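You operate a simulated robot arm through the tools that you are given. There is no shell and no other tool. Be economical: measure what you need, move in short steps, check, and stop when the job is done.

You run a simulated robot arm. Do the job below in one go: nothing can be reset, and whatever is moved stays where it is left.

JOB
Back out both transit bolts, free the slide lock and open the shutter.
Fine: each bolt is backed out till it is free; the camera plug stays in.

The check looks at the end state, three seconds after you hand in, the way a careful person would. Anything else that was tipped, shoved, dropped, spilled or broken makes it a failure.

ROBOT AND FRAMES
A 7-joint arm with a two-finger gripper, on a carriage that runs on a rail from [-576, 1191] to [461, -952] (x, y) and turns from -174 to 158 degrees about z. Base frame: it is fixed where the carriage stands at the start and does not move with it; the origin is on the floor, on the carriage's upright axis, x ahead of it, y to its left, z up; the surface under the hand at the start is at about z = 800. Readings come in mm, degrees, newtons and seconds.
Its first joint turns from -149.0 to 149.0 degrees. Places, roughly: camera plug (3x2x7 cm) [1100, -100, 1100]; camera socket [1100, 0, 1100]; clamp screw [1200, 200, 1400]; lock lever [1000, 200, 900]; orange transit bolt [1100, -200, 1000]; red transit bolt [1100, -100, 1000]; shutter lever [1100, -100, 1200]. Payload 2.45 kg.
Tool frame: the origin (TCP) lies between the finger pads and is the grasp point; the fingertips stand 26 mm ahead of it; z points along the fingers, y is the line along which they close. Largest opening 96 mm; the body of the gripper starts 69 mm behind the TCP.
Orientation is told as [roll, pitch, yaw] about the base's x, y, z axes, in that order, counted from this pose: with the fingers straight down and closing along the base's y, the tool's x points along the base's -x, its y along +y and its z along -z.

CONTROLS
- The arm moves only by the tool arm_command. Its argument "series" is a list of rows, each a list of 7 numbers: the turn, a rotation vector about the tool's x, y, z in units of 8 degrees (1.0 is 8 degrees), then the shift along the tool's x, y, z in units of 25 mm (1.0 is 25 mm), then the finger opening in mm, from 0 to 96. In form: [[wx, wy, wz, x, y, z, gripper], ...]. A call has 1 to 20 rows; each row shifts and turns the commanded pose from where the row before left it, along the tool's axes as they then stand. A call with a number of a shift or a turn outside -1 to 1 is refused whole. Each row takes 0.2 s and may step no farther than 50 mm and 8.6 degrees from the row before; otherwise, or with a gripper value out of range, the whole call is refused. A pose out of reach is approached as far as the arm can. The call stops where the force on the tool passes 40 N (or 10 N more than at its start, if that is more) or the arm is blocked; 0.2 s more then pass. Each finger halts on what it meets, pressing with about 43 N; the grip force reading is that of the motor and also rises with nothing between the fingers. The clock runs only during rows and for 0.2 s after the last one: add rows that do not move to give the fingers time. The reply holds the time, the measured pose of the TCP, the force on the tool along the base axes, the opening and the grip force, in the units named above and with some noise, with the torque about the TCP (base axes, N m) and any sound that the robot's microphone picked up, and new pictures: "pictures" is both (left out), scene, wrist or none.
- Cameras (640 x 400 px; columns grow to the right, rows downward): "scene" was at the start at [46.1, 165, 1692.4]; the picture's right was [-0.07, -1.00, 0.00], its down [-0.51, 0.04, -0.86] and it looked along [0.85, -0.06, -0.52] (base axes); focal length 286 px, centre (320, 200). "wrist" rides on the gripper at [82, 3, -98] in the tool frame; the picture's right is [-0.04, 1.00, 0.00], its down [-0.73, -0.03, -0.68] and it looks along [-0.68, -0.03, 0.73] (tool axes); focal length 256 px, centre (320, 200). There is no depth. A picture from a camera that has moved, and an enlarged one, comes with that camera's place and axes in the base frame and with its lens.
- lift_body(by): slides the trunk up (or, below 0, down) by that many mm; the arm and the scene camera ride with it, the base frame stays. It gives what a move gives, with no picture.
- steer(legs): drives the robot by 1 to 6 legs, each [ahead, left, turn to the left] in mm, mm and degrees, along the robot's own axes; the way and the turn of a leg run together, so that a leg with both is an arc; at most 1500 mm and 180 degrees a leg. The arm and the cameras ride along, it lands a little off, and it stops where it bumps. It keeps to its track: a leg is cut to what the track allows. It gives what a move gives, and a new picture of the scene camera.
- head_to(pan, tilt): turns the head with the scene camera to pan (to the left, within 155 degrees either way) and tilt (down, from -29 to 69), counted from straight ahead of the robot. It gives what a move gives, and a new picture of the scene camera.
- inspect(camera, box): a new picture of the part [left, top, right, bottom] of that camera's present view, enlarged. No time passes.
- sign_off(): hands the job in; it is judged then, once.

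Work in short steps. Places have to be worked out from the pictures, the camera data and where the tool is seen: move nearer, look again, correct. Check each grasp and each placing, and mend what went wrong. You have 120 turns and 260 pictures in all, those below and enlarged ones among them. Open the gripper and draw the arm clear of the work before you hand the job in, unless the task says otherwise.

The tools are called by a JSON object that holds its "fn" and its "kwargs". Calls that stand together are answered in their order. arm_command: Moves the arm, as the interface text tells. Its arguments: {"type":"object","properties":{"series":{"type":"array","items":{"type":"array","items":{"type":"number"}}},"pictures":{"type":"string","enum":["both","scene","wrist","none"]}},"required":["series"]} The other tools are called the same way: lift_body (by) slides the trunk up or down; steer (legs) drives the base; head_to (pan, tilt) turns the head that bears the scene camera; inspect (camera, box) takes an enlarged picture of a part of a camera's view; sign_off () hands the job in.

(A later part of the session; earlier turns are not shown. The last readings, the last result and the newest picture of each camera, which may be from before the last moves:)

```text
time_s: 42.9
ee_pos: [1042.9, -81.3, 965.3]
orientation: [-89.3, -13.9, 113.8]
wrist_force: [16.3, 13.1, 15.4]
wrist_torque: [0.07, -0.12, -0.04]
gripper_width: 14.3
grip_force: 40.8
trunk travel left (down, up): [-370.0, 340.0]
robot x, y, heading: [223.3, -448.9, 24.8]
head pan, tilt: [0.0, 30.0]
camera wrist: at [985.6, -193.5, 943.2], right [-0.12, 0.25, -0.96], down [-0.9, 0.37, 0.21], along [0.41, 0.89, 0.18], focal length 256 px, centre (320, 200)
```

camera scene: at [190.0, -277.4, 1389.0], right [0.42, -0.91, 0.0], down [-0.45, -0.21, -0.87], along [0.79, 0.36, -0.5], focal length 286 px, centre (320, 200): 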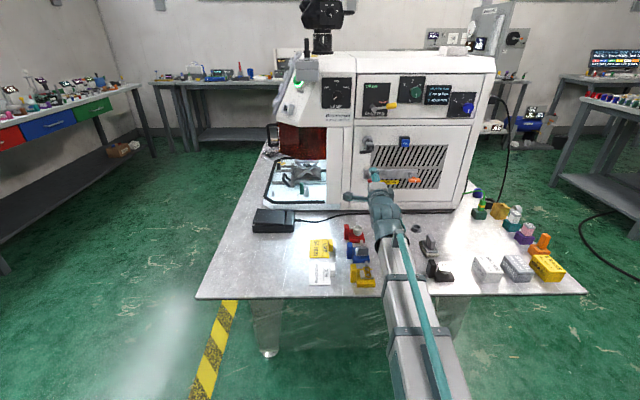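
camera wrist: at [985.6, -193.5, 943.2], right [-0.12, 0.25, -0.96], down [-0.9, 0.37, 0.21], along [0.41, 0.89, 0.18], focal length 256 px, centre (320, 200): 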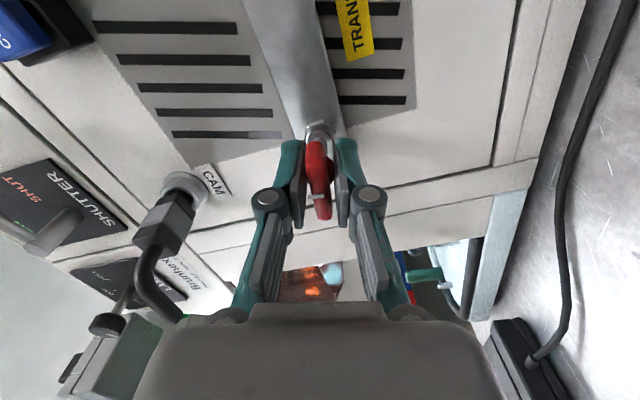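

I was backing off faster than the thread; ease forward 2 mm and carry on turning.

{"fn": "arm_command", "kwargs": {"series": [[0, 0, -1, 0, 0, 0.04, 0], [0, 0, -1, 0, 0, 0.03, 0], [0, 0, -1, 0, 0, 0, 0], [0, 0, -1, 0, 0, 0, 0], [0, 0, -1, 0, 0, 0, 0], [0, 0, -1, 0, 0, 0, 0], [0, 0, -1, 0, 0, 0, 0], [0, 0, -1, 0, 0, 0, 0], [0, 0, -0.5, 0, 0, 0, 0]], "pictures": "wrist"}}

{"fn": "inspect", "kwargs": {"camera": "wrist", "box": [240, 90, 420, 260]}}

{"fn": "inspect", "kwargs": {"camera": "scene", "box": [340, 150, 440, 220]}}

```text
time_s: 44.9
ee_pos: [1045.1, -83.2, 968.2]
orientation: [-89.3, 53.8, 114.6]
wrist_force: [6.7, -11.6, 17.7]
wrist_torque: [2.02, 0.14, -0.02]
gripper_width: 33.8
grip_force: 44.7
trunk travel left (down, up): [-370.0, 340.0]
robot x, y, heading: [216.5, -453.9, 24.7]
head pan, tilt: [0.0, 30.0]
camera wrist: at [976.7, -170.2, 1032.0], right [0.31, -0.72, -0.62], down [-0.81, 0.14, -0.57], along [0.5, 0.68, -0.54], focal length 256 px, centre (320, 200)
```

wrist: 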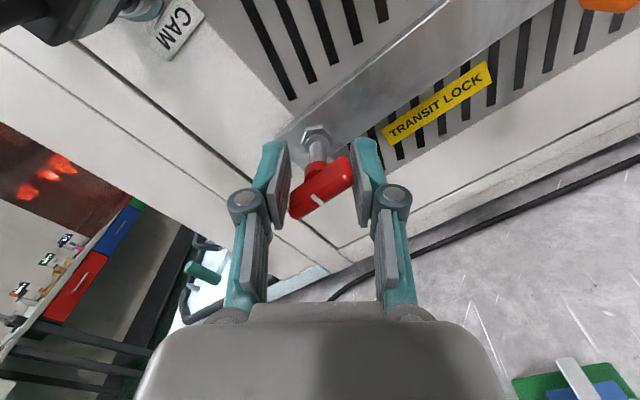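

```text
2.35 times, centred on (330, 175) of wrist
camera zoom: at [976.7, -170.2, 1032.0], right [0.31, -0.72, -0.62], down [-0.81, 0.14, -0.57], along [0.5, 0.68, -0.54], focal length 602 px, centre (296, 259)
```

zoom: 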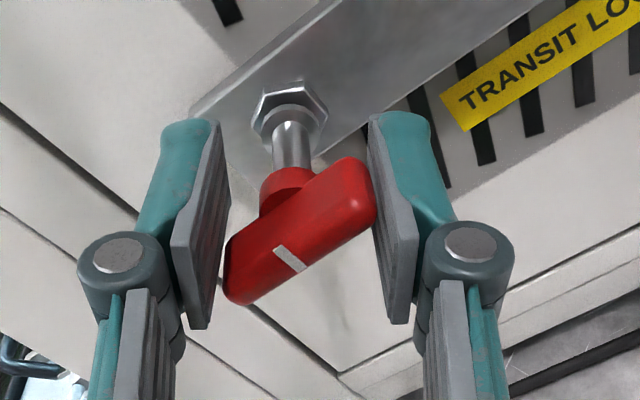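

```text
5.71 times, centred on (390, 185) of scene
camera zoom: at [189.2, -279.5, 1389.4], right [0.42, -0.91, 0.0], down [-0.45, -0.21, -0.87], along [0.79, 0.36, -0.5], focal length 1635 px, centre (-80, 286)
```

zoom: 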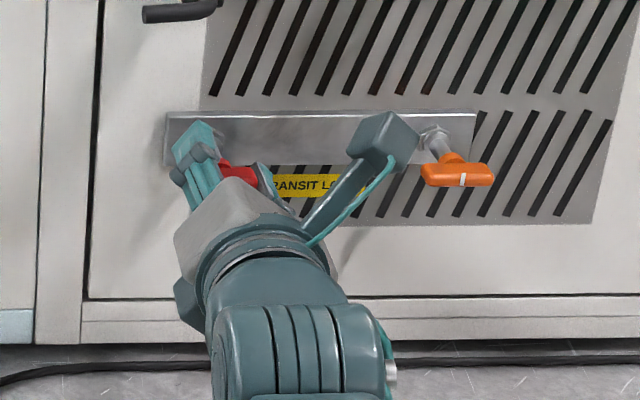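

The fingers slipped off the wing at about one full turn total — perhaps the bolt hit its end stop. I open, back off and compare the red with the untouched orange bolt.

{"fn": "arm_command", "kwargs": {"series": [[0, 0, 0, 0, 0, 0, 80], [0, 0, 0, 0, 0, 0, 80], [0, 0, 0, 0, 0, 0, 80], [0, 0, 0, 0, 0, -1, 80], [0, 0, 0, 0, 0, -1, 80], [0, 0, 0, 0, 0, -1, 80], [0, 0, 0, 0, 0, -1, 80]], "pictures": "wrist"}}

{"fn": "inspect", "kwargs": {"camera": "wrist", "box": [240, 60, 560, 260]}}

{"fn": "inspect", "kwargs": {"camera": "scene", "box": [340, 150, 440, 220]}}

```text
time_s: 46.5
ee_pos: [953.8, -120.6, 966.4]
orientation: [-88.7, 53.8, 114.8]
wrist_force: [-0.4, 0.2, -0.2]
wrist_torque: [0.03, -0.02, 0.0]
gripper_width: 79.9
grip_force: 0.1
trunk travel left (down, up): [-370.0, 340.0]
robot x, y, heading: [219.0, -450.0, 24.9]
head pan, tilt: [0.0, 30.0]
camera wrist: at [884.8, -208.1, 1031.2], right [0.31, -0.72, -0.62], down [-0.81, 0.14, -0.57], along [0.49, 0.68, -0.54], focal length 256 px, centre (320, 200)
```

wrist: 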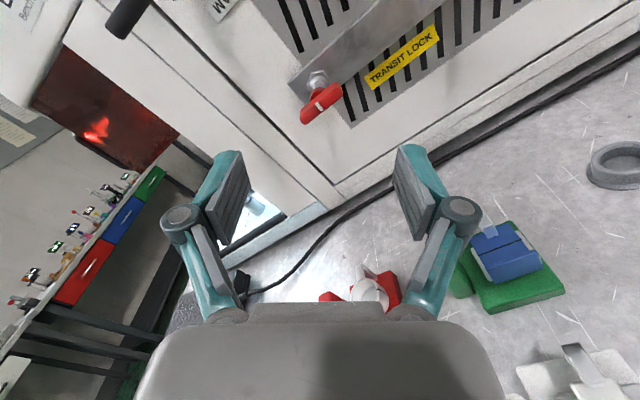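

```text
2.00 times, centred on (400, 160) of wrist
camera zoom: at [884.8, -208.1, 1031.2], right [0.31, -0.72, -0.62], down [-0.81, 0.14, -0.57], along [0.49, 0.68, -0.54], focal length 512 px, centre (160, 280)
```

zoom: 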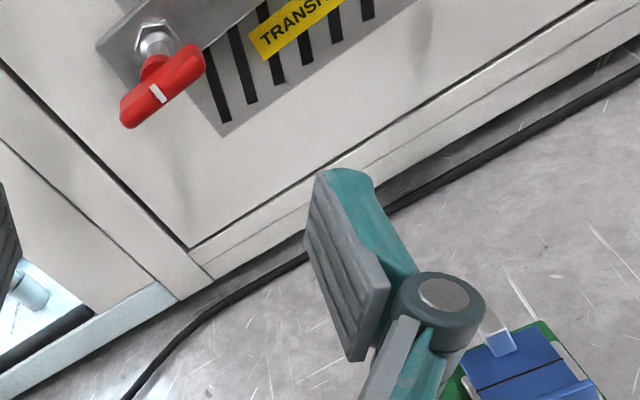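

```text
5.71 times, centred on (390, 185) of scene
camera zoom: at [190.2, -277.3, 1389.0], right [0.42, -0.91, 0.0], down [-0.45, -0.21, -0.87], along [0.79, 0.36, -0.5], focal length 1635 px, centre (-80, 286)
```

zoom: 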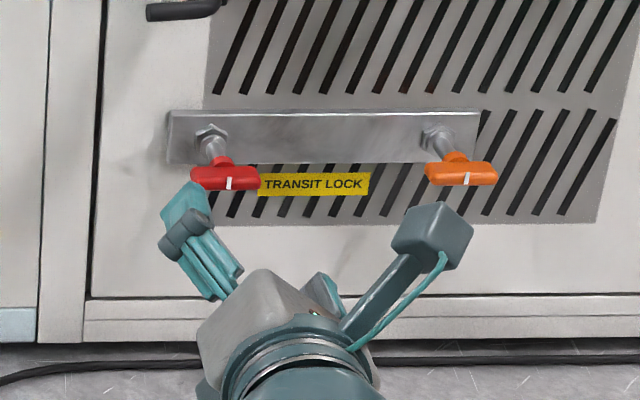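

Both wings lie level; red stands out a few mm more. I go back to the +90° wrist pose to regrip and test whether it still turns.

{"fn": "arm_command", "kwargs": {"series": [[0, 0, 1, 0, 0, 0, 60], [0, 0, 1, 0, 0, 0, 60], [0, 0, 1, 0, 0, 0, 60], [0, 0, 1, 0, 0, 0, 60], [0, 0, 1, 0, 0, 0, 60], [0, 0, 1, 0, 0, 0, 60], [0, 0, 1, 0, 0, 0, 60], [0, 0, 1, 0, 0, 0, 60], [0, 0, 1, 0, 0, 0, 60], [0, 0, 1, 0, 0, 0, 60], [0, 0, 1, 0, 0, 0, 60], [0, 0, 1, 0, 0, 0, 60], [0, 0, 1, 0, 0, 0, 60], [0, 0, 1, 0, 0, 0, 60], [0, 0, 1, 0, 0, 0, 60]], "pictures": "none"}}

{"fn": "arm_command", "kwargs": {"series": [[0, 0, 1, 0, 0, 0, 60], [0, 0, 1, 0, 0, 0, 60], [0, 0, 1, 0, 0, 0, 60], [0, 0, 1, 0, 0, 0, 60], [0, 0, 1, 0, 0, 0, 60], [0, 0, 1, 0, 0, 0, 60], [0, 0, 1, 0, 0, 0, 60], [0, 0, 1, 0, 0, 0, 60], [0, 0, 1, 0, 0, 0, 60], [0, 0, 1, 0, 0, 0, 60], [0, 0, 1, 0, 0, 0, 60], [0, 0, 1, 0, 0, 0, 60], [0, 0, 1, 0, 0, 0, 60], [0, 0, 1, 0, 0, 0, 60], [0, 0, 0.2, 0, 0, 0, 60]], "pictures": "wrist"}}

{"fn": "inspect", "kwargs": {"camera": "wrist", "box": [240, 60, 400, 240]}}

```text
time_s: 49.7
ee_pos: [953.3, -121.0, 965.7]
orientation: [-88.2, -66.4, 112.2]
wrist_force: [-0.4, 0.8, -0.4]
wrist_torque: [0.04, -0.02, 0.05]
gripper_width: 60.1
grip_force: 0.0
trunk travel left (down, up): [-370.0, 340.0]
robot x, y, heading: [216.3, -450.3, 24.3]
head pan, tilt: [0.0, 30.0]
```

```text
time_s: 52.9
ee_pos: [952.9, -120.1, 966.1]
orientation: [89.3, 0.0, -66.0]
wrist_force: [-0.4, 1.1, 0.5]
wrist_torque: [0.0, 0.05, 0.04]
gripper_width: 59.9
grip_force: 0.0
trunk travel left (down, up): [-370.0, 340.0]
robot x, y, heading: [223.4, -453.3, 24.7]
head pan, tilt: [0.0, 30.0]
camera wrist: at [831.1, -87.7, 970.1], right [0.03, -0.03, 1.0], down [-0.32, -0.95, -0.02], along [0.95, -0.32, -0.04], focal length 256 px, centre (320, 200)
```

wrist: 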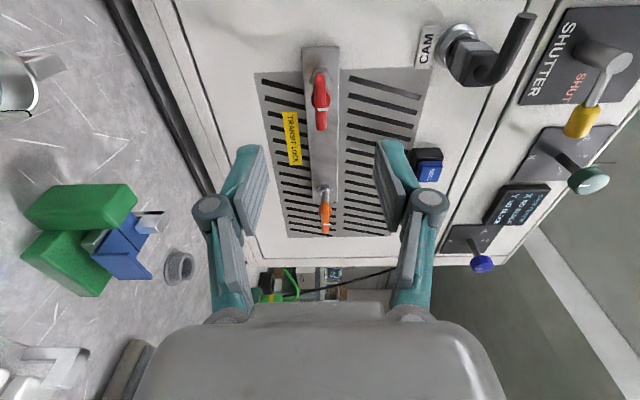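

```text
2.22 times, centred on (320, 150) of wrist
camera zoom: at [831.1, -87.7, 970.1], right [0.03, -0.03, 1.0], down [-0.32, -0.95, -0.02], along [0.95, -0.32, -0.04], focal length 569 px, centre (320, 311)
```

zoom: 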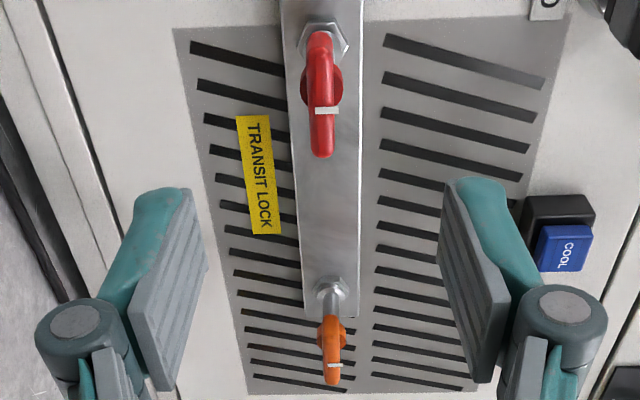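

Wing is level and centred; advance 98 mm, grip, and turn 24° to test.

{"fn": "arm_command", "kwargs": {"series": [[0, 0, 0, -0.09, -0.04, 0.98, 60], [0, 0, 0, 0, 0, 0.98, 60], [0, 0, 0, 0, 0, 0.98, 60], [0, 0, 0, 0, 0, 0.98, 60], [0, 0, 0, 0, 0, 0, 0], [0, 0, 0, 0, 0, 0, 0], [0, 0, 0, 0, 0, 0, 0], [0, 0, 0, 0, 0, 0, 0], [0, 0, -1, 0, 0, 0, 0], [0, 0, -1, 0, 0, 0, 0], [0, 0, -1, 0, 0, 0, 0]], "pictures": "wrist"}}

{"fn": "inspect", "kwargs": {"camera": "wrist", "box": [240, 90, 420, 260]}}

```text
time_s: 55.3
ee_pos: [1044.9, -83.0, 965.4]
orientation: [89.4, -24.1, -65.8]
wrist_force: [8.8, 2.1, 14.7]
wrist_torque: [1.6, 0.51, 0.19]
gripper_width: 17.2
grip_force: 42.6
trunk travel left (down, up): [-370.0, 340.0]
robot x, y, heading: [221.9, -453.3, 24.6]
head pan, tilt: [0.0, 30.0]
camera wrist: at [923.8, -55.2, 935.8], right [-0.14, 0.34, 0.93], down [-0.34, -0.9, 0.28], along [0.93, -0.28, 0.24], focal length 256 px, centre (320, 200)
```

wrist: 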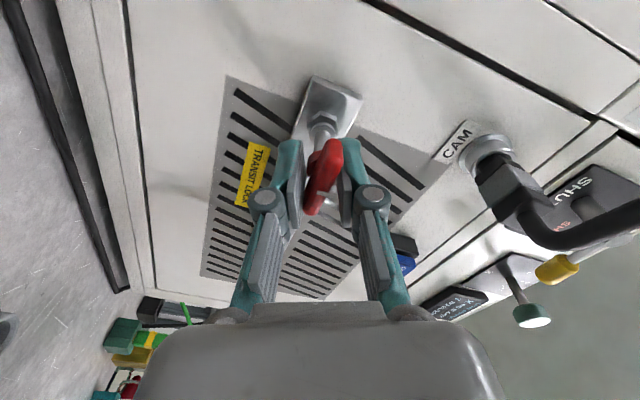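

```text
2.35 times, centred on (330, 175) of wrist
camera zoom: at [923.8, -55.2, 935.8], right [-0.14, 0.34, 0.93], down [-0.34, -0.9, 0.28], along [0.93, -0.28, 0.24], focal length 602 px, centre (296, 259)
```

zoom: 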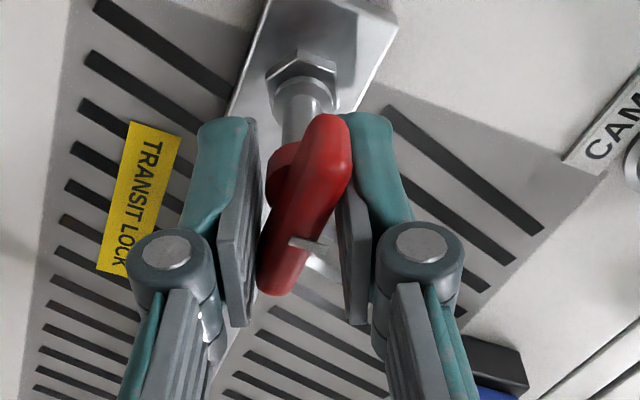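

The bolt is against a hard end stop after one full turn (1.7 N·m, fingers slip) and stands further out: red is backed out. I release, back off and move to the orange bolt.

{"fn": "arm_command", "kwargs": {"series": [[0, 0, 0, 0, 0, 0, 60], [0, 0, 0, 0, 0, 0, 60], [0, 0, 0, 0, 0, -1, 60], [0, 0, 0, 0, 0, -1, 60], [0, 0, 1, 0, 0, -1, 60], [0, 0, 1, 0, 0, -1, 60], [0, 0, 1, 0, 0, 0, 60], [0, 0, 0, -0.94, 0, 0, 60], [0, 0, 0, -0.94, 0, 0, 60], [0, 0, 0, -0.94, 0, 0, 60], [0, 0, 0, -0.94, 0, 0, 60], [0, 0, 0, -0.94, 0, 0, 60], [0, 0, 0, -0.94, 0, 0, 60]]}}

{"fn": "inspect", "kwargs": {"camera": "scene", "box": [340, 150, 440, 220]}}

{"fn": "inspect", "kwargs": {"camera": "wrist", "box": [240, 20, 400, 200]}}

```text
time_s: 58.1
ee_pos: [1008.7, -251.8, 966.0]
orientation: [89.2, -0.2, -65.9]
wrist_force: [0.4, 1.0, 0.6]
wrist_torque: [0.01, -0.02, 0.03]
gripper_width: 60.1
grip_force: 0.1
trunk travel left (down, up): [-370.0, 340.0]
robot x, y, heading: [217.8, -452.4, 24.9]
head pan, tilt: [0.0, 30.0]
camera scene: at [190.1, -277.2, 1389.0], right [0.42, -0.91, 0.0], down [-0.45, -0.21, -0.87], along [0.79, 0.36, -0.5], focal length 286 px, centre (320, 200)
camera wrist: at [886.4, -219.2, 969.5], right [0.03, -0.03, 1.0], down [-0.32, -0.95, -0.02], along [0.95, -0.32, -0.03], focal length 256 px, centre (320, 200)
```

scene: 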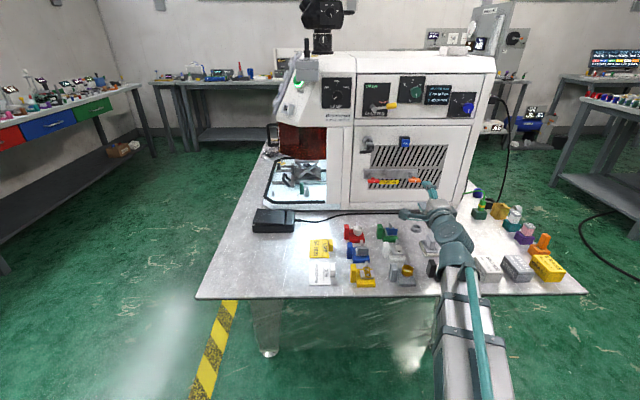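
wrist: 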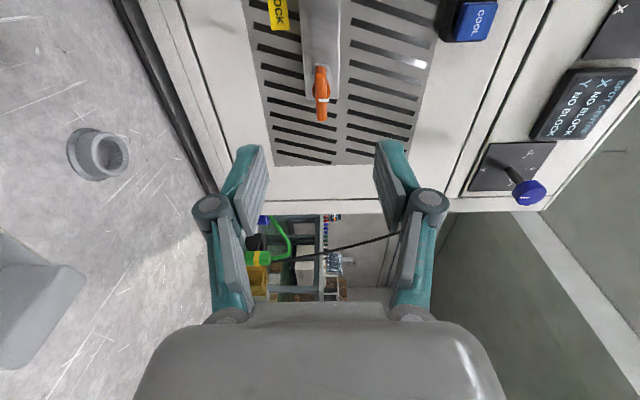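

```text
5.71 times, centred on (390, 185) of scene
camera zoom: at [190.1, -277.2, 1389.0], right [0.42, -0.91, 0.0], down [-0.45, -0.21, -0.87], along [0.79, 0.36, -0.5], focal length 1635 px, centre (-80, 286)
```

zoom: 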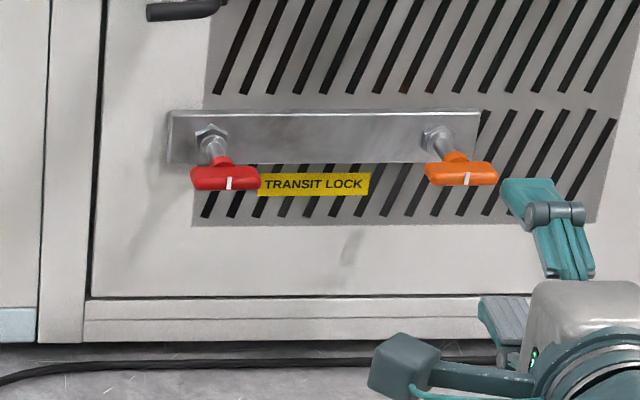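

```text
2.22 times, centred on (320, 110) of wrist
camera zoom: at [886.4, -219.2, 969.5], right [0.03, -0.03, 1.0], down [-0.32, -0.95, -0.02], along [0.95, -0.32, -0.03], focal length 569 px, centre (320, 400)
```

zoom: 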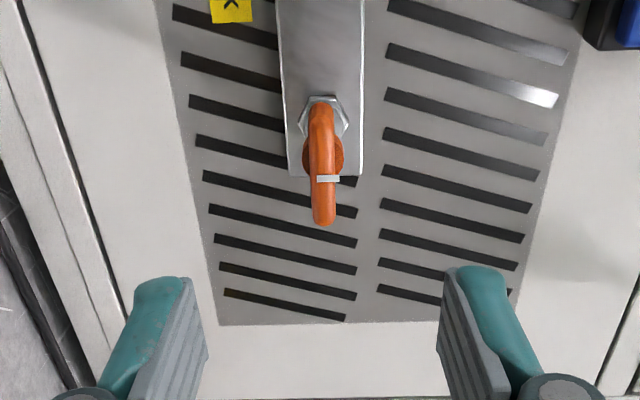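

Orange is lined up within 2 mm. I advance 97 mm with small corrections.

{"fn": "arm_command", "kwargs": {"series": [[0, 0, 0, 0.07, -0.03, 0.97, 60], [0, 0, 0, 0, 0, 0.97, 60], [0, 0, 0, 0, 0, 0.97, 60], [0, 0, 0, 0, 0, 0.97, 60]], "pictures": "wrist"}}

{"fn": "inspect", "kwargs": {"camera": "wrist", "box": [240, 90, 420, 260]}}

```text
time_s: 59.1
ee_pos: [1098.5, -211.0, 965.5]
orientation: [89.3, -0.2, -66.1]
wrist_force: [1.1, -0.3, 0.6]
wrist_torque: [0.02, 0.01, 0.01]
gripper_width: 59.7
grip_force: 0.1
trunk travel left (down, up): [-370.0, 340.0]
robot x, y, heading: [217.4, -453.7, 24.6]
head pan, tilt: [0.0, 30.0]
camera wrist: at [976.3, -177.8, 969.1], right [0.03, -0.03, 1.0], down [-0.32, -0.95, -0.02], along [0.95, -0.32, -0.03], focal length 256 px, centre (320, 200)
```

wrist: 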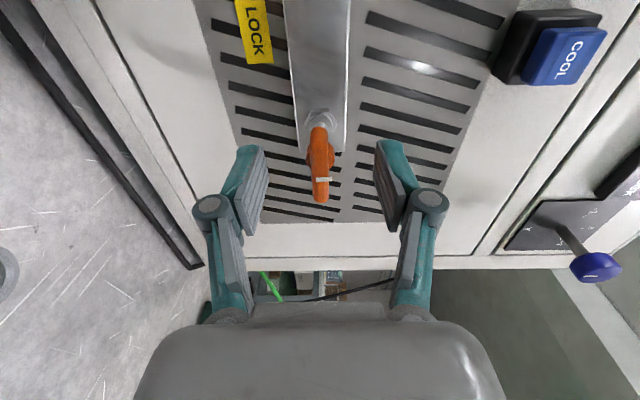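

```text
2.35 times, centred on (330, 175) of wrist
camera zoom: at [976.3, -177.8, 969.1], right [0.03, -0.03, 1.0], down [-0.32, -0.95, -0.02], along [0.95, -0.32, -0.03], focal length 602 px, centre (296, 259)
```

zoom: 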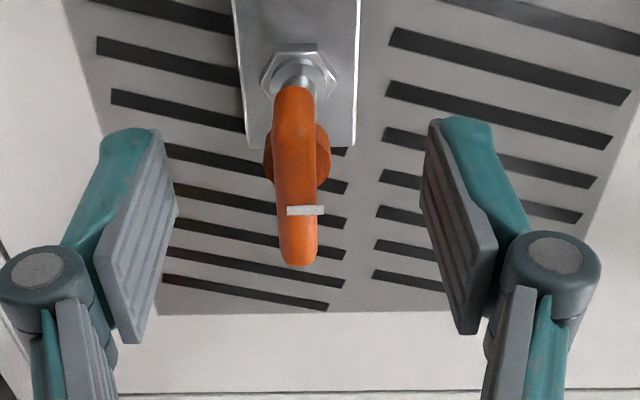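

The head is ~10 mm ahead and ~3 mm left of the TCP. I correct, grip, and turn 40°.

{"fn": "arm_command", "kwargs": {"series": [[0, 0, 0, 0.12, 0, 0.34, 60], [0, 0, 0, 0, 0, 0, 0], [0, 0, 0, 0, 0, 0, 0], [0, 0, 0, 0, 0, 0, 0], [0, 0, 0, 0, 0, 0, 0], [0, 0, -1, 0, 0, 0, 0], [0, 0, -1, 0, 0, 0, 0], [0, 0, -1, 0, 0, 0, 0], [0, 0, -1, 0, 0, 0, 0], [0, 0, -1, 0, 0, 0, 0]], "pictures": "wrist"}}

```text
time_s: 61.3
ee_pos: [1105.0, -205.4, 964.7]
orientation: [89.1, -40.3, -65.4]
wrist_force: [7.6, 1.6, 11.9]
wrist_torque: [0.26, -0.56, -0.27]
gripper_width: 14.5
grip_force: 40.6
trunk travel left (down, up): [-370.0, 340.0]
robot x, y, heading: [214.4, -450.3, 24.5]
head pan, tilt: [0.0, 30.0]
camera wrist: at [988.1, -188.4, 915.4], right [-0.24, 0.57, 0.79], down [-0.38, -0.8, 0.46], along [0.89, -0.19, 0.41], focal length 256 px, centre (320, 200)
```

wrist: 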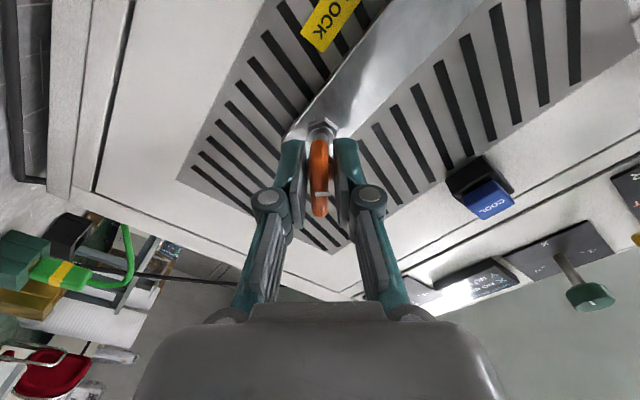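

Turning well with small forces. Continue 72°.

{"fn": "arm_command", "kwargs": {"series": [[0, 0, -1, 0, 0, 0, 0], [0, 0, -1, 0, 0, 0, 0], [0, 0, -1, 0, 0, 0, 0], [0, 0, -1, 0, 0, 0, 0], [0, 0, -1, 0, 0, 0, 0], [0, 0, -1, 0, 0, 0, 0], [0, 0, -1, 0, 0, 0, 0], [0, 0, -1, 0, 0, 0, 0], [0, 0, -1, 0, 0, 0, 0]], "pictures": "none"}}

```text
time_s: 63.3
ee_pos: [1104.7, -206.6, 964.3]
orientation: [-88.3, -67.8, 112.2]
wrist_force: [3.9, -10.1, 8.1]
wrist_torque: [0.11, -0.2, -0.04]
gripper_width: 14.4
grip_force: 40.6
trunk travel left (down, up): [-370.0, 340.0]
robot x, y, heading: [220.7, -450.4, 25.0]
head pan, tilt: [0.0, 30.0]
```

{"fn": "arm_command", "kwargs": {"series": [[0, 0, -1, 0, 0, 0, 0], [0, 0, -1, 0, 0, -0.01, 0], [0, 0, -1, 0, 0, 0, 0], [0, 0, -1, 0, 0, -0.01, 0], [0, 0, -1, 0, 0, 0, 0], [0, 0, -1, 0, 0, -0.01, 0], [0, 0, -1, 0, 0, 0, 0], [0, 0, -1, 0, 0, -0.01, 0], [0, 0, -1, 0, 0, 0, 0], [0, 0, -1, 0, 0, -0.01, 0], [0, 0, -1, 0, 0, 0, 0], [0, 0, -1, 0, 0, -0.01, 0], [0, 0, -1, 0, 0, 0, 0], [0, 0, -1, 0, 0, -0.01, 0], [0, 0, -1, 0, 0, 0, 0]], "pictures": "wrist"}}

```text
time_s: 66.2
ee_pos: [1103.0, -206.7, 966.4]
orientation: [-88.0, 39.5, 114.1]
wrist_force: [3.3, -6.7, -9.4]
wrist_torque: [0.06, -0.14, -0.29]
gripper_width: 14.9
grip_force: 41.0
out of reach, approached as far as the arm can: row 13, 14
trunk travel left (down, up): [-370.0, 340.0]
robot x, y, heading: [217.7, -454.4, 24.3]
head pan, tilt: [0.0, 30.0]
stopped in row 14: the force on the tool passed its limit at 48 N (the readings are from after the stop); the commanded pose is now the measured one
camera wrist: at [1039.3, -305.9, 1017.9], right [0.21, -0.57, -0.8], down [-0.86, 0.27, -0.43], along [0.46, 0.78, -0.43], focal length 256 px, centre (320, 200)
```

wrist: 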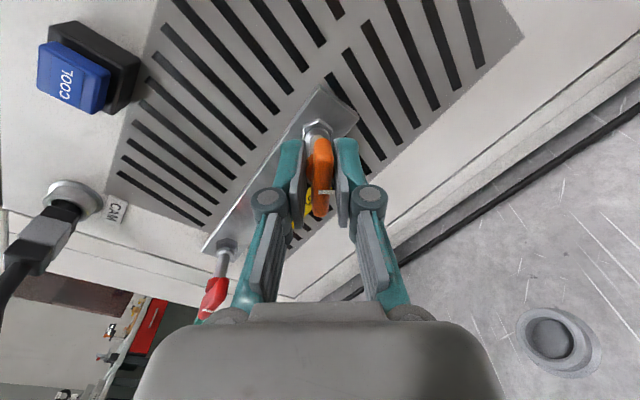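

Wrist limit reached after ~220°. Open, rewind 180°, regrip.

{"fn": "arm_command", "kwargs": {"series": [[0, 0, 0, 0, 0, 0, 72], [0, 0, 0, 0, 0, 0, 72], [0, 0, 0, 0, 0, 0, 72], [0, 0, 1, 0, 0, 0, 72], [0, 0, 1, 0, 0, 0, 72], [0, 0, 1, 0, 0, 0, 72], [0, 0, 1, 0, 0, 0, 72], [0, 0, 1, 0, 0, 0, 72], [0, 0, 1, 0, 0, 0, 72], [0, 0, 1, 0, 0, 0, 72], [0, 0, 1, 0, 0, 0, 72], [0, 0, 1, 0, 0, 0, 72], [0, 0, 1, 0, 0, 0, 72], [0, 0, 1, 0, 0, 0, 72], [0, 0, 1, 0, 0, 0, 72]], "pictures": "none"}}

{"fn": "arm_command", "kwargs": {"series": [[0, 0, 1, 0, 0, 0, 60], [0, 0, 1, 0, 0, 0, 60], [0, 0, 1, 0, 0, 0, 60], [0, 0, 1, 0, 0, 0, 60], [0, 0, 1, 0, 0, 0, 60], [0, 0, 1, 0, 0, 0, 60], [0, 0, 1, 0, 0, 0, 60], [0, 0, 1, 0, 0, 0, 60], [0, 0, 1, 0, 0, 0, 60], [0, 0, 1, 0, 0, 0, 60], [0, 0, 0.5, 0, 0, 0, 60]], "pictures": "wrist"}}

{"fn": "inspect", "kwargs": {"camera": "wrist", "box": [240, 90, 420, 260]}}

```text
time_s: 69.4
ee_pos: [1101.9, -205.0, 968.4]
orientation: [-87.4, -56.6, 110.7]
wrist_force: [0.1, -0.2, 0.3]
wrist_torque: [0.02, 0.02, 0.01]
gripper_width: 72.1
grip_force: 0.0
trunk travel left (down, up): [-370.0, 340.0]
robot x, y, heading: [220.0, -453.8, 25.0]
head pan, tilt: [0.0, 30.0]
```

```text
time_s: 71.8
ee_pos: [1100.7, -204.1, 968.2]
orientation: [88.1, -39.3, -65.9]
wrist_force: [-0.4, -0.5, -0.6]
wrist_torque: [-0.02, -0.01, 0.02]
gripper_width: 60.2
grip_force: 0.1
trunk travel left (down, up): [-370.0, 340.0]
robot x, y, heading: [221.1, -453.3, 24.6]
head pan, tilt: [0.0, 30.0]
camera wrist: at [985.1, -184.3, 921.1], right [-0.22, 0.56, 0.8], down [-0.39, -0.8, 0.46], along [0.9, -0.21, 0.39], focal length 256 px, centre (320, 200)
```

wrist: 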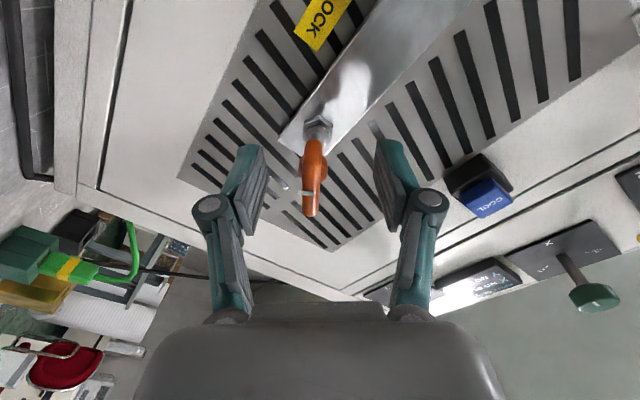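

```text
2.35 times, centred on (330, 175) of wrist
camera zoom: at [985.1, -184.3, 921.1], right [-0.22, 0.56, 0.8], down [-0.39, -0.8, 0.46], along [0.9, -0.21, 0.39], focal length 602 px, centre (296, 259)
```

zoom: 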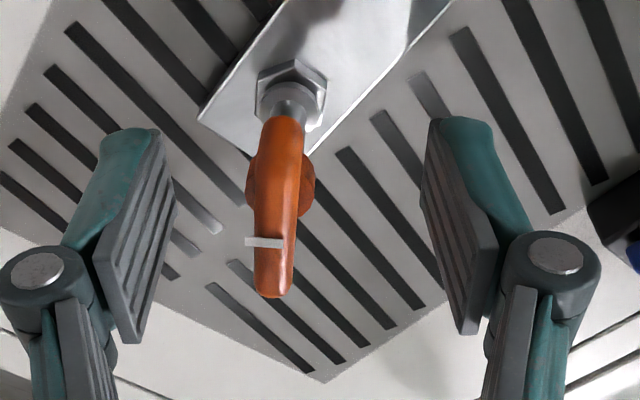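

Wing is ~4 mm to the −y side; correct, grip, and turn 112°.

{"fn": "arm_command", "kwargs": {"series": [[0, 0, 0, 0, -0.15, 0, 60], [0, 0, 0, 0, 0, 0, 0], [0, 0, 0, 0, 0, 0, 0], [0, 0, 0, 0, 0, 0, 0], [0, 0, 0, 0, 0, 0, 0], [0, 0, -1, 0, 0, 0, 0], [0, 0, -1, 0, 0, 0, 0], [0, 0, -1, 0, 0, 0, 0], [0, 0, -1, 0, 0, 0, 0], [0, 0, -1, 0, 0, 0, 0], [0, 0, -1, 0, 0, 0, 0], [0, 0, -1, 0, 0, 0, 0], [0, 0, -1, 0, 0, 0, 0], [0, 0, -1, 0, 0, 0, 0], [0, 0, -1, 0, 0, 0, 0], [0, 0, -1, 0, 0, 0, 0], [0, 0, -1, 0, 0, 0, 0], [0, 0, -1, 0, 0, 0, 0], [0, 0, -1, 0, 0, 0, 0]], "pictures": "wrist"}}

```text
time_s: 75.8
ee_pos: [1102.1, -208.5, 965.4]
orientation: [-88.4, -28.3, 112.2]
wrist_force: [-0.1, -2.9, 2.3]
wrist_torque: [0.0, 0.0, -0.11]
gripper_width: 14.5
grip_force: 40.7
trunk travel left (down, up): [-370.0, 340.0]
robot x, y, heading: [217.8, -451.7, 24.8]
head pan, tilt: [0.0, 30.0]
camera wrist: at [1038.3, -311.9, 926.2], right [-0.22, 0.46, -0.86], down [-0.86, 0.32, 0.39], along [0.46, 0.83, 0.33], focal length 256 px, centre (320, 200)
```

wrist: 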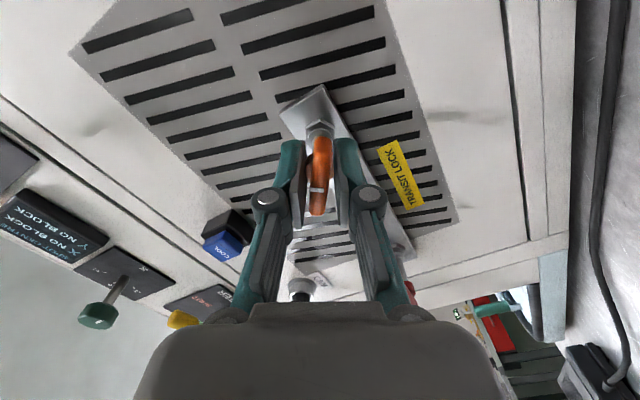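

Nice and light. About 330° so far; I turn in a few more steps watching for the stop.

{"fn": "arm_command", "kwargs": {"series": [[0, 0, -1, 0, 0, 0, 0], [0, 0, -1, 0, 0, 0, 0], [0, 0, -1, 0, 0, 0, 0], [0, 0, -1, 0, 0, 0, 0], [0, 0, -1, 0, 0, 0, 0]], "pictures": "wrist"}}

```text
time_s: 77.0
ee_pos: [1101.2, -207.3, 965.9]
orientation: [-88.4, 11.7, 113.1]
wrist_force: [-1.5, -2.0, 4.1]
wrist_torque: [0.34, -0.07, -0.1]
gripper_width: 14.6
grip_force: 40.3
trunk travel left (down, up): [-370.0, 340.0]
robot x, y, heading: [216.3, -453.5, 24.5]
head pan, tilt: [0.0, 30.0]
camera wrist: at [1043.2, -320.9, 981.0], right [0.04, -0.16, -0.99], down [-0.91, 0.4, -0.1], along [0.41, 0.9, -0.13], focal length 256 px, centre (320, 200)
```

wrist: 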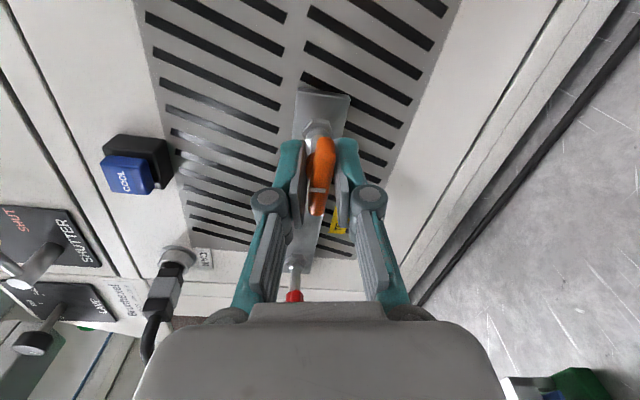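

Torque just started rising (bar beginning to skew in the pads). Three more rows to make sure the stop is reached.

{"fn": "arm_command", "kwargs": {"series": [[0, 0, -1, 0, 0, 0, 0], [0, 0, -0.7, 0, 0, 0, 0]], "pictures": "wrist"}}

{"fn": "inspect", "kwargs": {"camera": "wrist", "box": [240, 90, 420, 260]}}

```text
time_s: 77.6
ee_pos: [1101.3, -207.5, 965.5]
orientation: [-88.4, 25.0, 113.6]
wrist_force: [-3.6, -1.7, 0.3]
wrist_torque: [2.2, -0.25, -0.45]
gripper_width: 17.7
grip_force: 42.7
trunk travel left (down, up): [-370.0, 340.0]
robot x, y, heading: [219.1, -455.4, 24.7]
head pan, tilt: [0.0, 30.0]
camera wrist: at [1041.6, -315.5, 999.2], right [0.13, -0.36, -0.92], down [-0.9, 0.36, -0.27], along [0.43, 0.86, -0.28], focal length 256 px, centre (320, 200)
```

wrist: 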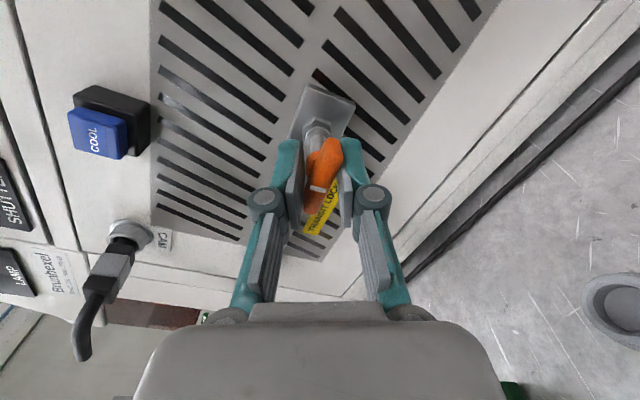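

```text
2.35 times, centred on (330, 175) of wrist
camera zoom: at [1041.6, -315.5, 999.2], right [0.13, -0.36, -0.92], down [-0.9, 0.36, -0.27], along [0.43, 0.86, -0.28], focal length 602 px, centre (296, 259)
```

zoom: 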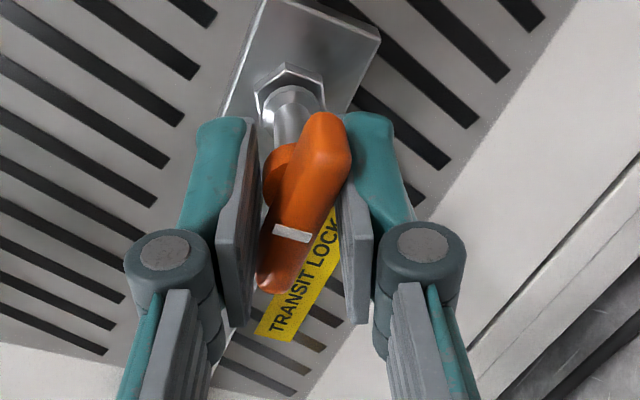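

Same firm stop at one turn: orange is backed out. I release, back off well clear, and raise the hand.

{"fn": "arm_command", "kwargs": {"series": [[0, 0, 0, 0, 0, 0, 70], [0, 0, 0, 0, 0, 0, 70], [0, 0, 0, 0, 0, -1, 70], [0, 0, 0, 0, 0, -1, 70], [0, 0, 0, 0, 0, -1, 70], [0, 0, 0, 0, 0, -1, 70], [0, 0, 1, 0, 0, -1, 70], [0, 0, 1, 0, 0, 0, 70], [0, 0, 1, 0, 0, 0, 70], [0, 0, 1, 0, 0, 0, 70], [0, 0, 1, 0, 0, 0, 70], [0, 0, 1, 0, 0, 0, 70], [0, 0, 1, 0, 0, 0, 70], [0, 0, 1, 0, 0, 0, 70], [0, 0, 1, 0, 0, 0, 70], [0, 0, 1, 0, 0, 0, 70], [0, 0, 1, 0, 0, 0, 70], [0, 0, 1, 0, 0, 0, 70], [0, 0, 1, 0, 0, 0, 70], [0, 0, 1, 0, 0, 0, 70]], "pictures": "none"}}

{"fn": "arm_command", "kwargs": {"series": [[0, 0, 1, 0, 0, 0, 70], [0, 0, 1, 0, 0, 0, 70], [0, 0, 1, 0, 0, 0, 70], [0, 0, 1, 0, 0, 0, 70], [0, 0, 1, 0, 0, 0, 70], [0, 0, 1, 0, 0, 0, 70], [0, 0, 1, 0, 0, 0, 70], [0, 0, 1, 0, 0, 0, 70], [0, 0, 1, 0, 0, 0, 70], [0, 0, 1, 0, 0, 0, 70], [0, 0, 1, 0, 0, 0, 70], [0, 0, 0, 0, 1, 0, 70], [0, 0, 0, 0, 1, 0, 70], [0, 0, 0, 0, 1, 0, 70], [0, 0, 0, 0, 1, 0, 70]]}}

{"fn": "inspect", "kwargs": {"camera": "scene", "box": [340, 80, 480, 220]}}

```text
time_s: 81.8
ee_pos: [986.4, -255.3, 968.7]
orientation: [-64.4, -86.7, 87.3]
wrist_force: [0.6, 0.2, -0.1]
wrist_torque: [-0.02, -0.02, -0.01]
gripper_width: 70.0
grip_force: 0.2
trunk travel left (down, up): [-370.0, 340.0]
robot x, y, heading: [218.3, -453.5, 24.7]
head pan, tilt: [0.0, 30.0]
```

```text
time_s: 85.0
ee_pos: [987.1, -245.4, 1068.8]
orientation: [88.5, -5.2, -67.0]
wrist_force: [-0.3, 0.3, 0.0]
wrist_torque: [0.03, -0.01, 0.0]
gripper_width: 69.9
grip_force: 0.0
trunk travel left (down, up): [-370.0, 340.0]
robot x, y, heading: [215.9, -455.8, 24.7]
head pan, tilt: [0.0, 30.0]
camera scene: at [190.6, -277.5, 1388.9], right [0.42, -0.91, 0.0], down [-0.45, -0.21, -0.87], along [0.79, 0.36, -0.5], focal length 286 px, centre (320, 200)
camera wrist: at [865.2, -209.9, 1067.2], right [0.0, 0.06, 1.0], down [-0.34, -0.94, 0.05], along [0.94, -0.34, 0.02], focal length 256 px, centre (320, 200)
```

scene: 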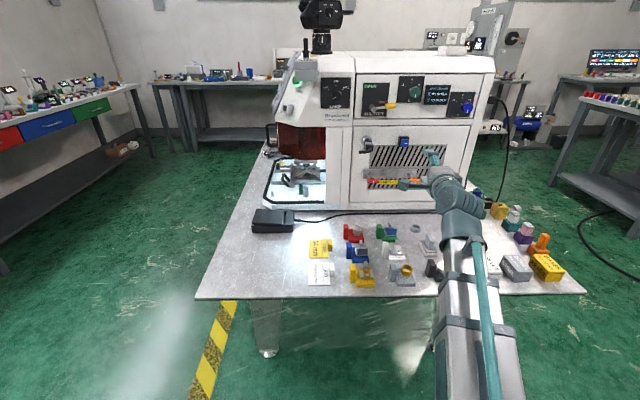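
wrist: 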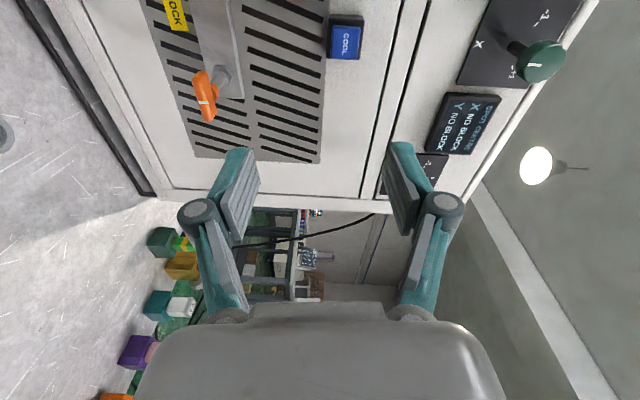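

```text
2.86 times, centred on (410, 150) of scene
camera zoom: at [190.6, -277.5, 1388.9], right [0.42, -0.91, 0.0], down [-0.45, -0.21, -0.87], along [0.79, 0.36, -0.5], focal length 818 px, centre (63, 343)
```

zoom: 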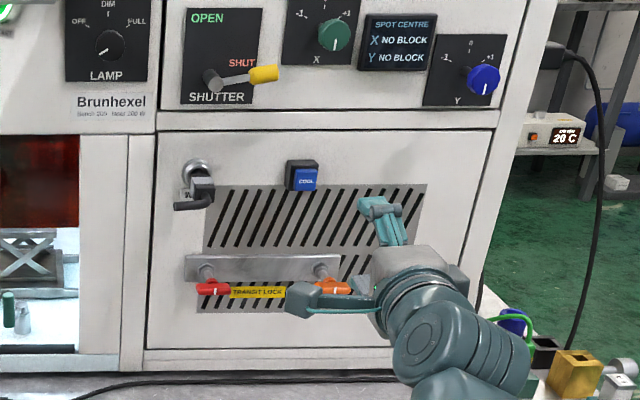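

Next the slide lock. I drive 240 mm left along the rail so the hand and cameras are nearer to the tray.

{"fn": "steer", "kwargs": {"legs": [[0, 240, 0]]}}

{"fn": "inspect", "kwargs": {"camera": "scene", "box": [250, 140, 390, 240]}}

{"fn": "arm_command", "kwargs": {"series": [[0, 0, 1, 0.9, 0, 0, 70], [0, 0, 1, 0.9, 0, 0, 70], [0, 0, 1, 0, 0, 0, 70], [0, 0, 1, 0, 0, 0, 70], [0, 0, 1, 0, 0, 0, 70], [0, 0, 1, 0, 0, 0, 70], [0, 0, 1, 0, 0, 0, 70]], "pictures": "wrist"}}

```text
time_s: 86.8
ee_pos: [882.0, -28.9, 1068.7]
orientation: [88.6, -5.3, -67.0]
wrist_force: [-0.3, -1.3, -0.2]
wrist_torque: [0.02, 0.01, 0.04]
gripper_width: 70.0
grip_force: 0.0
trunk travel left (down, up): [-370.0, 340.0]
robot x, y, heading: [119.4, -235.6, 24.8]
head pan, tilt: [0.0, 30.0]
camera scene: at [85.4, -59.7, 1389.0], right [0.42, -0.91, 0.0], down [-0.45, -0.21, -0.87], along [0.79, 0.36, -0.5], focal length 286 px, centre (320, 200)
```

scene: 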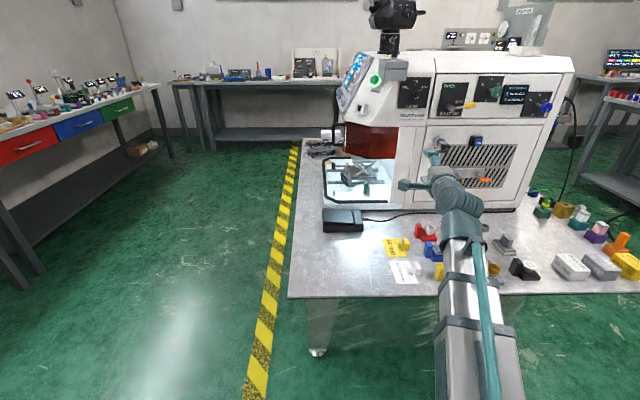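

```text
4.00 times, centred on (320, 190) of scene
camera zoom: at [85.4, -59.7, 1389.0], right [0.42, -0.91, 0.0], down [-0.45, -0.21, -0.87], along [0.79, 0.36, -0.5], focal length 1145 px, centre (320, 240)
```

zoom: 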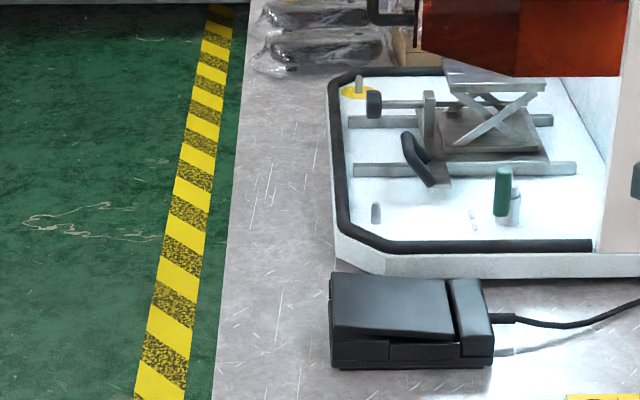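

```text
time_s: 88.4
ee_pos: [864.8, 12.5, 1067.2]
orientation: [87.7, 50.9, -68.9]
wrist_force: [0.1, -0.4, 0.3]
wrist_torque: [0.02, -0.01, 0.01]
gripper_width: 69.8
grip_force: 0.0
trunk travel left (down, up): [-370.0, 340.0]
robot x, y, heading: [110.9, -237.3, 24.6]
head pan, tilt: [0.0, 30.0]
camera wrist: at [756.8, 18.7, 1135.5], right [0.32, -0.73, 0.6], down [-0.47, -0.67, -0.57], along [0.82, -0.09, -0.56], focal length 256 px, centre (320, 200)
```

wrist: 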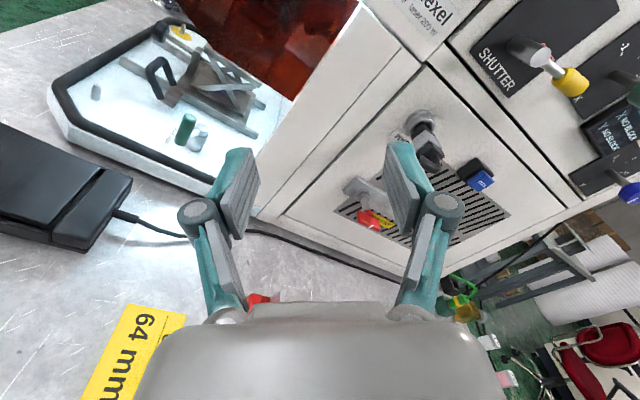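

I move the hand closer for a better view of the green lever.

{"fn": "arm_command", "kwargs": {"series": [[0, 0, 0, -0.083, -0.56, 0.6, 70], [0, 0, 0, -0.083, -0.56, 0.6, 70], [0, 0, 0, -0.083, -0.56, 0.6, 70], [0, 0, 0, -0.083, -0.56, 0.6, 70], [0, 0, 0, -0.083, -0.56, 0.6, 70], [0, 0, 0, -0.083, -0.56, 0.6, 70]], "pictures": "wrist"}}

{"fn": "inspect", "kwargs": {"camera": "wrist", "box": [100, 60, 300, 240]}}

```text
time_s: 89.8
ee_pos: [923.4, 100.0, 1002.6]
orientation: [87.8, 50.8, -69.0]
wrist_force: [-0.2, -0.1, 0.3]
wrist_torque: [-0.02, -0.01, -0.04]
gripper_width: 70.0
grip_force: 0.0
trunk travel left (down, up): [-370.0, 340.0]
robot x, y, heading: [113.6, -231.9, 24.8]
head pan, tilt: [0.0, 30.0]
camera wrist: at [816.3, 106.3, 1070.2], right [0.32, -0.73, 0.6], down [-0.47, -0.67, -0.57], along [0.82, -0.1, -0.56], focal length 256 px, centre (320, 200)
```

wrist: 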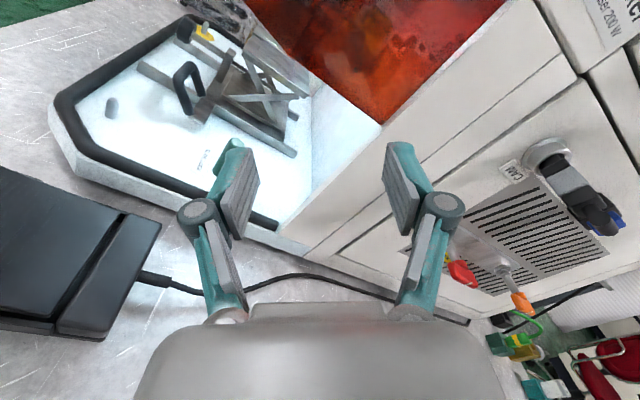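

```text
2.22 times, centred on (200, 150) of wrist
camera zoom: at [816.3, 106.3, 1070.2], right [0.32, -0.73, 0.6], down [-0.47, -0.67, -0.57], along [0.82, -0.1, -0.56], focal length 569 px, centre (587, 311)
```

zoom: 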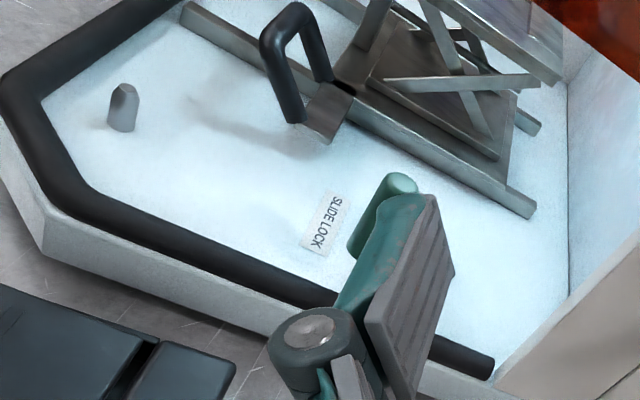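

The finger hides it; move 80 mm further left.

{"fn": "arm_command", "kwargs": {"series": [[0, 0, 0, 0.75, -0.7, 0, 70], [0, 0, 0, 0.75, -0.7, 0, 70], [0, 0, 0, 0.75, -0.7, 0, 70]], "pictures": "wrist"}}

{"fn": "inspect", "kwargs": {"camera": "wrist", "box": [200, 60, 400, 240]}}

```text
time_s: 90.6
ee_pos: [893.5, 169.4, 1012.5]
orientation: [87.7, 50.7, -69.0]
wrist_force: [0.9, -0.1, -0.7]
wrist_torque: [-0.03, 0.01, 0.02]
gripper_width: 69.9
grip_force: 0.0
trunk travel left (down, up): [-370.0, 340.0]
robot x, y, heading: [112.7, -236.4, 24.5]
head pan, tilt: [0.0, 30.0]
camera wrist: at [786.6, 176.5, 1080.8], right [0.32, -0.73, 0.6], down [-0.47, -0.67, -0.57], along [0.82, -0.1, -0.56], focal length 256 px, centre (320, 200)
```

wrist: 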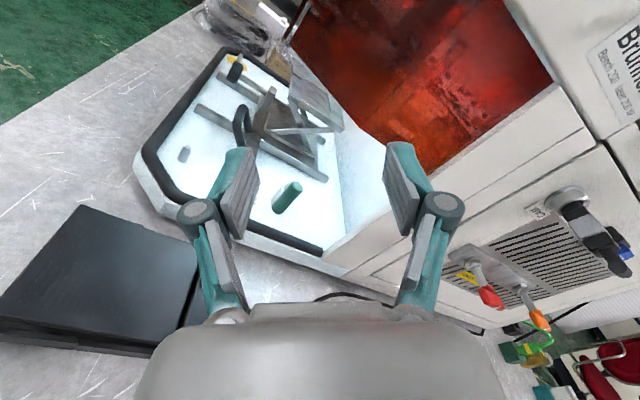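

```text
2.22 times, centred on (300, 150) of wrist
camera zoom: at [786.6, 176.5, 1080.8], right [0.32, -0.73, 0.6], down [-0.47, -0.67, -0.57], along [0.82, -0.1, -0.56], focal length 569 px, centre (364, 311)
```

zoom: 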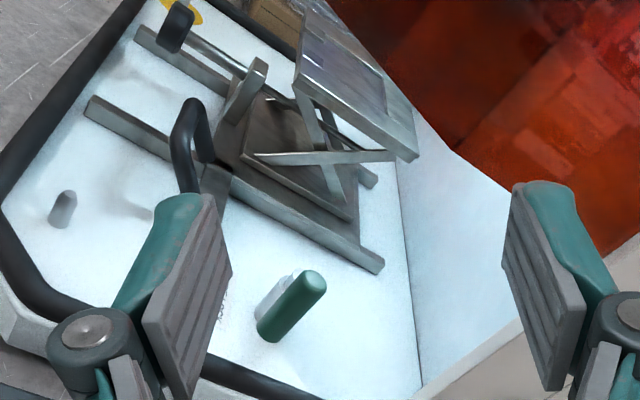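

Lever estimated at about (990, 183, 910). I lower and centre on it for a close view of how it's hinged.

{"fn": "arm_command", "kwargs": {"series": [[0, 0, 0, -0.73, -0.13, 0, 70], [0, 0, 0, -0.73, -0.13, 0, 70], [0, 0, 0, -0.73, -0.13, 0, 70]], "pictures": "wrist"}}

{"fn": "inspect", "kwargs": {"camera": "wrist", "box": [250, 60, 410, 200]}}

{"fn": "inspect", "kwargs": {"camera": "scene", "box": [340, 160, 420, 220]}}

```text
time_s: 91.4
ee_pos: [902.6, 144.8, 965.0]
orientation: [87.7, 50.8, -68.9]
wrist_force: [0.2, -0.1, -0.5]
wrist_torque: [0.02, 0.0, -0.01]
gripper_width: 69.9
grip_force: 0.1
trunk travel left (down, up): [-370.0, 340.0]
robot x, y, heading: [114.6, -231.6, 24.5]
head pan, tilt: [0.0, 30.0]
camera wrist: at [795.1, 150.5, 1032.2], right [0.32, -0.73, 0.6], down [-0.47, -0.68, -0.57], along [0.82, -0.1, -0.56], focal length 256 px, centre (320, 200)
```

wrist: 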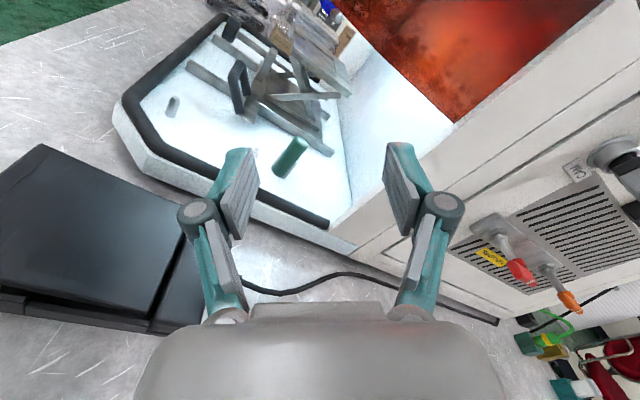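

```text
2.86 times, centred on (330, 130) of wrist
camera zoom: at [795.1, 150.5, 1032.2], right [0.32, -0.73, 0.6], down [-0.47, -0.68, -0.57], along [0.82, -0.1, -0.56], focal length 731 px, centre (291, 400)
```

zoom: 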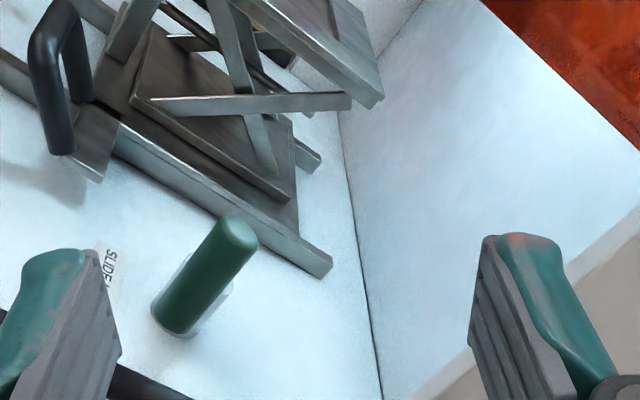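

```text
6.67 times, centred on (380, 190) of scene
camera zoom: at [85.4, -59.6, 1389.0], right [0.42, -0.91, 0.0], down [-0.45, -0.21, -0.87], along [0.79, 0.36, -0.5], focal length 1908 px, centre (-80, 267)
```

zoom: 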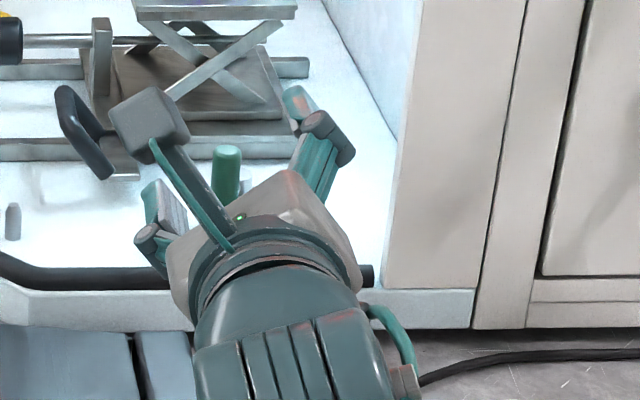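

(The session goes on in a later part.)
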